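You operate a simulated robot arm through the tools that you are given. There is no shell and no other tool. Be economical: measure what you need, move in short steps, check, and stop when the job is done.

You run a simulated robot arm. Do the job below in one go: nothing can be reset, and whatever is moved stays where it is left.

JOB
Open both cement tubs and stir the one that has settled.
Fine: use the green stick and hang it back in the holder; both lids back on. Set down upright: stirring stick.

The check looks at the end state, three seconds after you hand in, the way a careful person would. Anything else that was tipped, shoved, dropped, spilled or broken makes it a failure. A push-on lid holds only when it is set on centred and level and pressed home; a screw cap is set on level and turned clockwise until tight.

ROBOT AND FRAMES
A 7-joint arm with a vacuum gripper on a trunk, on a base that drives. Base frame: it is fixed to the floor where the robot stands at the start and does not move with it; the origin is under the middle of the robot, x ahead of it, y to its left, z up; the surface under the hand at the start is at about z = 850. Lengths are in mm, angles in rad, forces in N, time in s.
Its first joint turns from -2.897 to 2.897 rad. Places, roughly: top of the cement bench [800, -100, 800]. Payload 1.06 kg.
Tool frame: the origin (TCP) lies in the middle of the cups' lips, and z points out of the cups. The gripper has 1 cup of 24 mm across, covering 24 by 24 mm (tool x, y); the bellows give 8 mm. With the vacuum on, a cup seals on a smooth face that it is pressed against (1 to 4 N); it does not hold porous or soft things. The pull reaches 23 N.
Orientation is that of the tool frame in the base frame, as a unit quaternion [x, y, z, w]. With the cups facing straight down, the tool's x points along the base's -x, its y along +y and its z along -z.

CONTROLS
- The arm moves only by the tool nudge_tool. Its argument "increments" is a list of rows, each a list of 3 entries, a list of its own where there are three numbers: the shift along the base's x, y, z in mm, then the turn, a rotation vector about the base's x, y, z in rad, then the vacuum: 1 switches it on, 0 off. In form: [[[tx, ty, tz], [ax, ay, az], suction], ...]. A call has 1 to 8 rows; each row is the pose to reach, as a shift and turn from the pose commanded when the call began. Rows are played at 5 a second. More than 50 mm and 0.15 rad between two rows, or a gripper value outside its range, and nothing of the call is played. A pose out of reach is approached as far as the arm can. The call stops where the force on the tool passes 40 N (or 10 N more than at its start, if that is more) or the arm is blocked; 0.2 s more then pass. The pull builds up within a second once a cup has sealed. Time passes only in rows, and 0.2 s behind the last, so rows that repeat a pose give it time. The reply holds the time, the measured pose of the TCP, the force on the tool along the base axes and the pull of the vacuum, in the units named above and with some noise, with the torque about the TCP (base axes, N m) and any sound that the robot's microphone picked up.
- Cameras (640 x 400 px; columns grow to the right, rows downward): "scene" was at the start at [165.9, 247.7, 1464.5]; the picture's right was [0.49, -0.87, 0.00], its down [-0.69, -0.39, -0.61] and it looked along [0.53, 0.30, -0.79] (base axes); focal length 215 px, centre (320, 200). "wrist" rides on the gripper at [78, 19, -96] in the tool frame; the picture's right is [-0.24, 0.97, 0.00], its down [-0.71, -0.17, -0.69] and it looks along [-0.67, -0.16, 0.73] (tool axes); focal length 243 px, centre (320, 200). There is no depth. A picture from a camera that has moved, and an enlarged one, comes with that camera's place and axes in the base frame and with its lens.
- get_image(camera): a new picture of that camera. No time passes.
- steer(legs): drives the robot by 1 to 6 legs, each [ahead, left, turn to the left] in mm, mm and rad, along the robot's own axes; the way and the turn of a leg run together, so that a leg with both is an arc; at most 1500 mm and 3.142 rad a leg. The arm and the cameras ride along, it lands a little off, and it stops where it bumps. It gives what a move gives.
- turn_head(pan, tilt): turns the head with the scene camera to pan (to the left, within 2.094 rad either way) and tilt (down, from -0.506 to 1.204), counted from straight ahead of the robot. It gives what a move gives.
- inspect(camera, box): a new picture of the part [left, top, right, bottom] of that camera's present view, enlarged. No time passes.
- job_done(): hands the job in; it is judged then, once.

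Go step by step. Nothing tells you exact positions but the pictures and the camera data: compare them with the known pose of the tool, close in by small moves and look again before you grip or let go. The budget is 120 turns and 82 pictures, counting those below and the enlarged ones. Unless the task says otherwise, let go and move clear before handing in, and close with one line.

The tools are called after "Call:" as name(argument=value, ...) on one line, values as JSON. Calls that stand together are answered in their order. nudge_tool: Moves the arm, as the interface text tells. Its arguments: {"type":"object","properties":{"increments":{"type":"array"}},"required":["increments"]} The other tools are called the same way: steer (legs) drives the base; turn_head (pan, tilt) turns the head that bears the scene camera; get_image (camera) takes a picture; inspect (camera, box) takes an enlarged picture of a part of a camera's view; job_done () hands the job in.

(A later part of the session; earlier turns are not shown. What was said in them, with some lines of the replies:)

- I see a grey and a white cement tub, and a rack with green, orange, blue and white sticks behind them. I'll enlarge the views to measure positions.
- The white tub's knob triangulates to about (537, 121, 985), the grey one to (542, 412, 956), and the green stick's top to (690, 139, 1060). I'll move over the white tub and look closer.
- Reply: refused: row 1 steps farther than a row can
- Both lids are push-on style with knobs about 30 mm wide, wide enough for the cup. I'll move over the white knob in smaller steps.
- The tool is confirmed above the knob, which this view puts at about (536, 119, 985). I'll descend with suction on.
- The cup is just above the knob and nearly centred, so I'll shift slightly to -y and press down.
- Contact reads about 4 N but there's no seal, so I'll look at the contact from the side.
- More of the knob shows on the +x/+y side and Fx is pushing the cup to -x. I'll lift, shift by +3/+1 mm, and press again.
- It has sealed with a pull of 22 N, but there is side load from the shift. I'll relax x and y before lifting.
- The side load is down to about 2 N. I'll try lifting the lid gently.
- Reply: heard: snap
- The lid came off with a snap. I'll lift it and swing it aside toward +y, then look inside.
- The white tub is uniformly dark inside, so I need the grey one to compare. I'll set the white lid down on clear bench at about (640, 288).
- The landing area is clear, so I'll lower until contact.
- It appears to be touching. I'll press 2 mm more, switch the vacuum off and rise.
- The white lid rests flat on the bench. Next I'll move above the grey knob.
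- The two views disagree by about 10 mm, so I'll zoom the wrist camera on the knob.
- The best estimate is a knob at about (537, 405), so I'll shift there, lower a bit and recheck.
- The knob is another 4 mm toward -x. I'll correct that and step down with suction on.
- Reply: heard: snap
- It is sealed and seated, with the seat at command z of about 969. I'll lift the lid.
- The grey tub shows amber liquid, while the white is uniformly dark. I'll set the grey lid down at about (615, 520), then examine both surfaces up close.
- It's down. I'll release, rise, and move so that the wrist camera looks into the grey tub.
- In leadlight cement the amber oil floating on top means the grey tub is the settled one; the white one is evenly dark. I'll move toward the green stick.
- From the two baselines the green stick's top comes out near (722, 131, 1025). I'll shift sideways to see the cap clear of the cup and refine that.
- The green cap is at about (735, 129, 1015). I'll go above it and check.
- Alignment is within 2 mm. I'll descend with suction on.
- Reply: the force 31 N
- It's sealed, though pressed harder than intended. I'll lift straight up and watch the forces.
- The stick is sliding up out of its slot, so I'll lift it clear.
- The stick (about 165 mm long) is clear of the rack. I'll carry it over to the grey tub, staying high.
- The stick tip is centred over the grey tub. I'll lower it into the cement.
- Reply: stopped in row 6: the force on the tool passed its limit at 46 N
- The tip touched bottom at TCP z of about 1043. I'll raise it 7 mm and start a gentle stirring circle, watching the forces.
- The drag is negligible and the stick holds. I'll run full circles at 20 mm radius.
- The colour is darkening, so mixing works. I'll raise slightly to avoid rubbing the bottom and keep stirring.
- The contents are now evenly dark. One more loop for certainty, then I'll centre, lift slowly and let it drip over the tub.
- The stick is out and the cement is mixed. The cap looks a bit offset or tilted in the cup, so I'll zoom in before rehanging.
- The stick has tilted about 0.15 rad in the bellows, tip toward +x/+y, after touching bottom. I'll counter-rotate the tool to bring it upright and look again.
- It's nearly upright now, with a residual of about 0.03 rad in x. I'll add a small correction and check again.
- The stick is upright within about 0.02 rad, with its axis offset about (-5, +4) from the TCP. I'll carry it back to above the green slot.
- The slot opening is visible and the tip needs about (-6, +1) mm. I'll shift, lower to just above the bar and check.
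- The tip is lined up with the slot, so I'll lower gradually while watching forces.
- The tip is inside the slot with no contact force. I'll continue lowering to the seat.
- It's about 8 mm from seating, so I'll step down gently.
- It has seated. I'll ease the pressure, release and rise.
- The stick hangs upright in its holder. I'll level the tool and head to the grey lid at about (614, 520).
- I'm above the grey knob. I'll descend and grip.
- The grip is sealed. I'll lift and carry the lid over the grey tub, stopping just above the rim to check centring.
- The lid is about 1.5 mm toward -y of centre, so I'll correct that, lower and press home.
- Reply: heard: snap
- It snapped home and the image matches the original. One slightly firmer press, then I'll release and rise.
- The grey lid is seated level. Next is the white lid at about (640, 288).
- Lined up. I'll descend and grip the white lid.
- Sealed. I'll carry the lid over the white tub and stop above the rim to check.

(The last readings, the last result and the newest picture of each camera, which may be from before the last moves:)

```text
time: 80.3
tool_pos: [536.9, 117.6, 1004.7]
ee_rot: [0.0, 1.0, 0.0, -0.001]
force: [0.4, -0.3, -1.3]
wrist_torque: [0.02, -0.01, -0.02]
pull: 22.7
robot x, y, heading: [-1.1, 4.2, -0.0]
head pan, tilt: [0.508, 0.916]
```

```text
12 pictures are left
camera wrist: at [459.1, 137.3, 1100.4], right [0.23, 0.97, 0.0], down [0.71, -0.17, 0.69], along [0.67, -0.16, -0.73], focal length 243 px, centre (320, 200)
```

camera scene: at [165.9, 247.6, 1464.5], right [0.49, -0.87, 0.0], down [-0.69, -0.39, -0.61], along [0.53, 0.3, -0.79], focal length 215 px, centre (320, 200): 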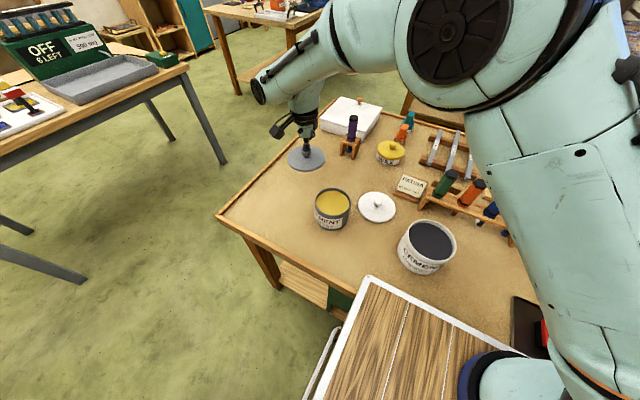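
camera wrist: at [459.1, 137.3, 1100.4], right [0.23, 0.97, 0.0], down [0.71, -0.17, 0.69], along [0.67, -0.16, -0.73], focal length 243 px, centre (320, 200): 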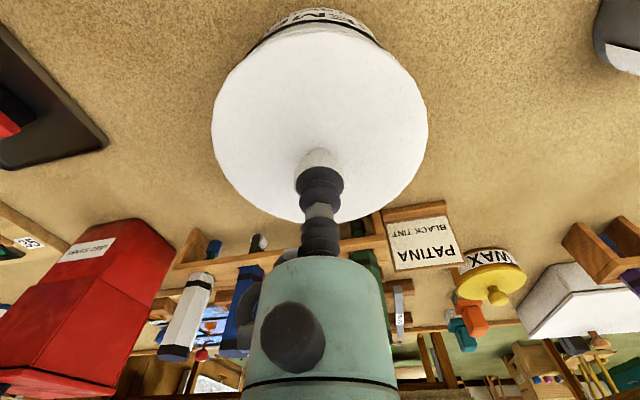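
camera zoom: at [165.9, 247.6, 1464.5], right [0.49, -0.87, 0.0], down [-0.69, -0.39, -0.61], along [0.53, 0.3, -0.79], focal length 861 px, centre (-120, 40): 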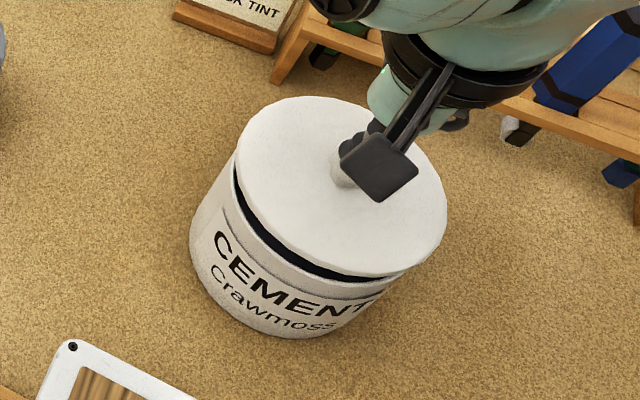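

The lid is hovering, and the picture suggests up to 2–3 mm off centre. I'll apply a partial correction, lower to just above the rim and re-measure.

Call:
nudge_tool(increments=[[[1.5, -1, 0], [0, 0, 0], 1], [[1.5, -1, -8], [0, 0, 0], 1], [[1.5, -1, -11], [0, 0, 0], 1], [[1.5, -1, -11], [0, 0, 0], 1]])

Call:
inspect(camera="scene", box=[390, 205, 470, 275])

```text
time: 81.3
tool_pos: [538.4, 117.6, 993.9]
ee_rot: [0.001, 1.0, 0.0, 0.001]
force: [0.3, -0.6, -0.5]
wrist_torque: [0.0, 0.0, -0.01]
pull: 22.9
robot x, y, heading: [-1.5, -2.9, -0.0]
head pan, tilt: [0.508, 0.916]
```

```text
5.71 times, centred on (430, 240) of scene
camera zoom: at [165.9, 247.7, 1464.5], right [0.49, -0.87, 0.0], down [-0.69, -0.39, -0.61], along [0.53, 0.3, -0.79], focal length 1230 px, centre (-309, -29)
```

zoom: 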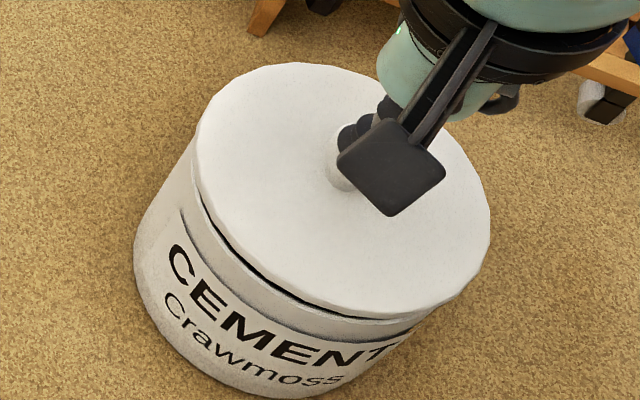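

The remaining error is about 1–1.5 mm. I'll correct it and press home.

Call:
nudge_tool(increments=[[[1, -0.8, -3], [0, 0, 0], 1], [[1, -0.8, -6], [0, 0, 0], 1], [[1, -0.8, -9], [0, 0, 0], 1], [[1, -0.8, -11], [0, 0, 0], 1], [[1, -0.8, -11], [0, 0, 0], 1]])

```text
time: 82.5
tool_pos: [538.1, 116.7, 983.1]
ee_rot: [-0.001, 1.0, 0.0, 0.0]
force: [-8.8, 5.1, 10.2]
wrist_torque: [-0.04, -0.25, 0.08]
pull: 23.2
robot x, y, heading: [-1.5, 2.8, -0.003]
head pan, tilt: [0.508, 0.916]
```

The side force says the seat lies toward -x/+y, so I'll relax that way and press further.

Call:
nudge_tool(increments=[[[-1.5, 0.9, 0], [0, 0, 0], 1], [[-1.5, 0.9, -2], [0, 0, 0], 1], [[-1.5, 0.9, -4], [0, 0, 0], 1], [[-1.5, 0.9, -4], [0, 0, 0], 1]])

Call:
inspect(camera="scene", box=[390, 205, 470, 275])

```text
time: 83.5
tool_pos: [537.2, 117.1, 979.0]
ee_rot: [-0.001, 1.0, 0.0, 0.001]
force: [-0.6, 0.4, 11.0]
wrist_torque: [-0.03, -0.04, 0.01]
pull: 23.1
robot x, y, heading: [-3.4, -1.4, 0.006]
head pan, tilt: [0.508, 0.916]
heard: snap
```

```text
5.71 times, centred on (430, 240) of scene
camera zoom: at [165.7, 247.5, 1464.5], right [0.49, -0.87, 0.0], down [-0.69, -0.39, -0.61], along [0.53, 0.3, -0.79], focal length 1230 px, centre (-309, -29)
```

zoom: 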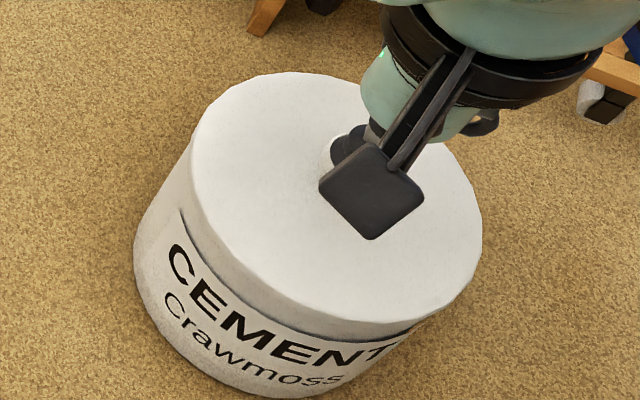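

The white lid snapped home and sits level. A slightly firmer press, then I'll release and rise.

Call:
nudge_tool(increments=[[[0, 0, -3], [0, 0, 0], 1], [[0, 0, -3], [0, 0, 0], 1]])

Call:
nudge_tool(increments=[[[0, 0, 2], [0, 0, 0], 0], [[0, 0, 4], [0, 0, 0], 0], [[0, 0, 5], [0, 0, 0], 0], [[0, 0, 6], [0, 0, 0], 0], [[0, 0, 20], [0, 0, 0], 0], [[0, 0, 65], [0, 0, 0], 0], [[0, 20, 105], [0, 0, 0], 0], [[0, 50, 145], [0, 0, 0], 0]])

Call:
nudge_tool(increments=[[[0, 40, 30], [0, 0, 0], 0], [[0, 60, 70], [0, 0, 0], 0]])

Call:
get_image(camera="scene")

Call:
inspect(camera="scene", box=[300, 150, 500, 290])

Call:
get_image(camera="wrist")

```text
time: 84.0
tool_pos: [536.1, 117.2, 976.6]
ee_rot: [0.0, 1.0, 0.001, 0.0]
force: [-7.1, -3.6, 24.7]
wrist_torque: [0.0, -0.13, 0.06]
pull: 22.9
robot x, y, heading: [4.2, -0.1, -0.003]
head pan, tilt: [0.508, 0.916]
stopped in row 2: the force on the tool passed its limit at 45 N (the readings are from after the stop); the commanded pose is now the measured one
```

```text
time: 85.8
tool_pos: [536.0, 166.5, 1121.1]
ee_rot: [0.001, 1.0, 0.0, 0.001]
force: [0.2, -0.1, 0.3]
wrist_torque: [-0.02, 0.02, 0.01]
pull: 0.0
robot x, y, heading: [0.4, 1.4, -0.0]
head pan, tilt: [0.508, 0.916]
```

```text
time: 86.3
tool_pos: [537.3, 228.4, 1193.3]
ee_rot: [0.0, 1.0, 0.001, 0.001]
force: [0.2, 0.3, -0.3]
wrist_torque: [0.02, 0.01, 0.03]
pull: 0.0
robot x, y, heading: [-2.9, -0.0, 0.001]
head pan, tilt: [0.508, 0.916]
```

```text
9 pictures are left
camera scene: at [166.1, 247.6, 1464.5], right [0.49, -0.87, 0.0], down [-0.69, -0.39, -0.61], along [0.53, 0.3, -0.79], focal length 215 px, centre (320, 200)
```

scene: 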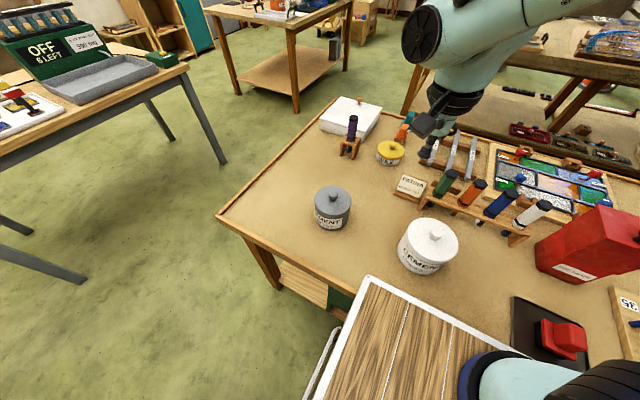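

```text
2.86 times, centred on (400, 220) of scene
camera zoom: at [166.1, 247.6, 1464.5], right [0.49, -0.87, 0.0], down [-0.69, -0.39, -0.61], along [0.53, 0.3, -0.79], focal length 615 px, centre (91, 143)
```

zoom: 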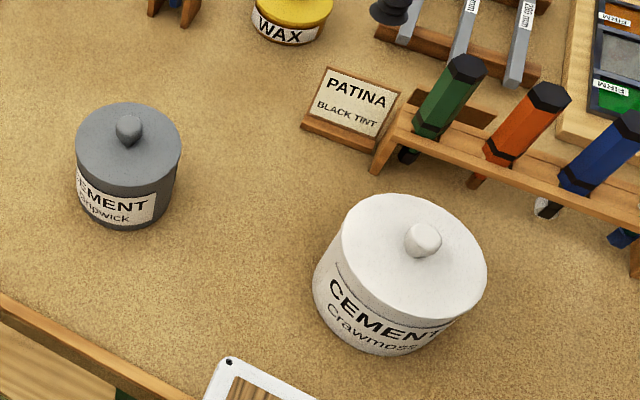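

```text
7 pictures are left
camera wrist: at [457.9, 246.4, 1289.1], right [0.24, 0.97, 0.0], down [0.71, -0.17, 0.69], along [0.67, -0.16, -0.73], focal length 243 px, centre (320, 200)
```

wrist: 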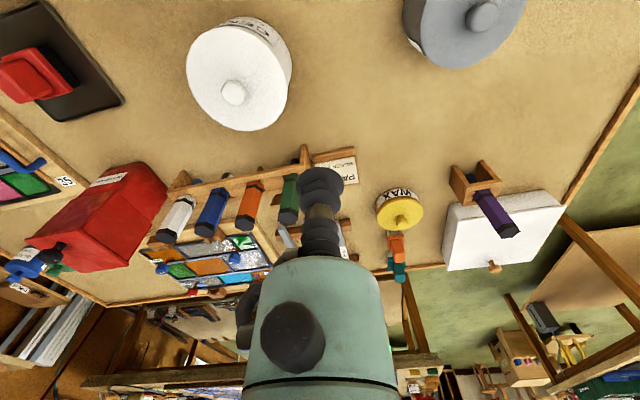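

Both lids are back on and level, the green stick hangs upright in its slot, and nothing else has moved. The arm is clear, so I'm handing in.

Call:
job_done()

```text
The job is handed in.
```

I opened both tubs and stirred the settled grey one (Gripwick) with the green stick until it was evenly dark; the stick is back in its holder and both lids are pressed home.
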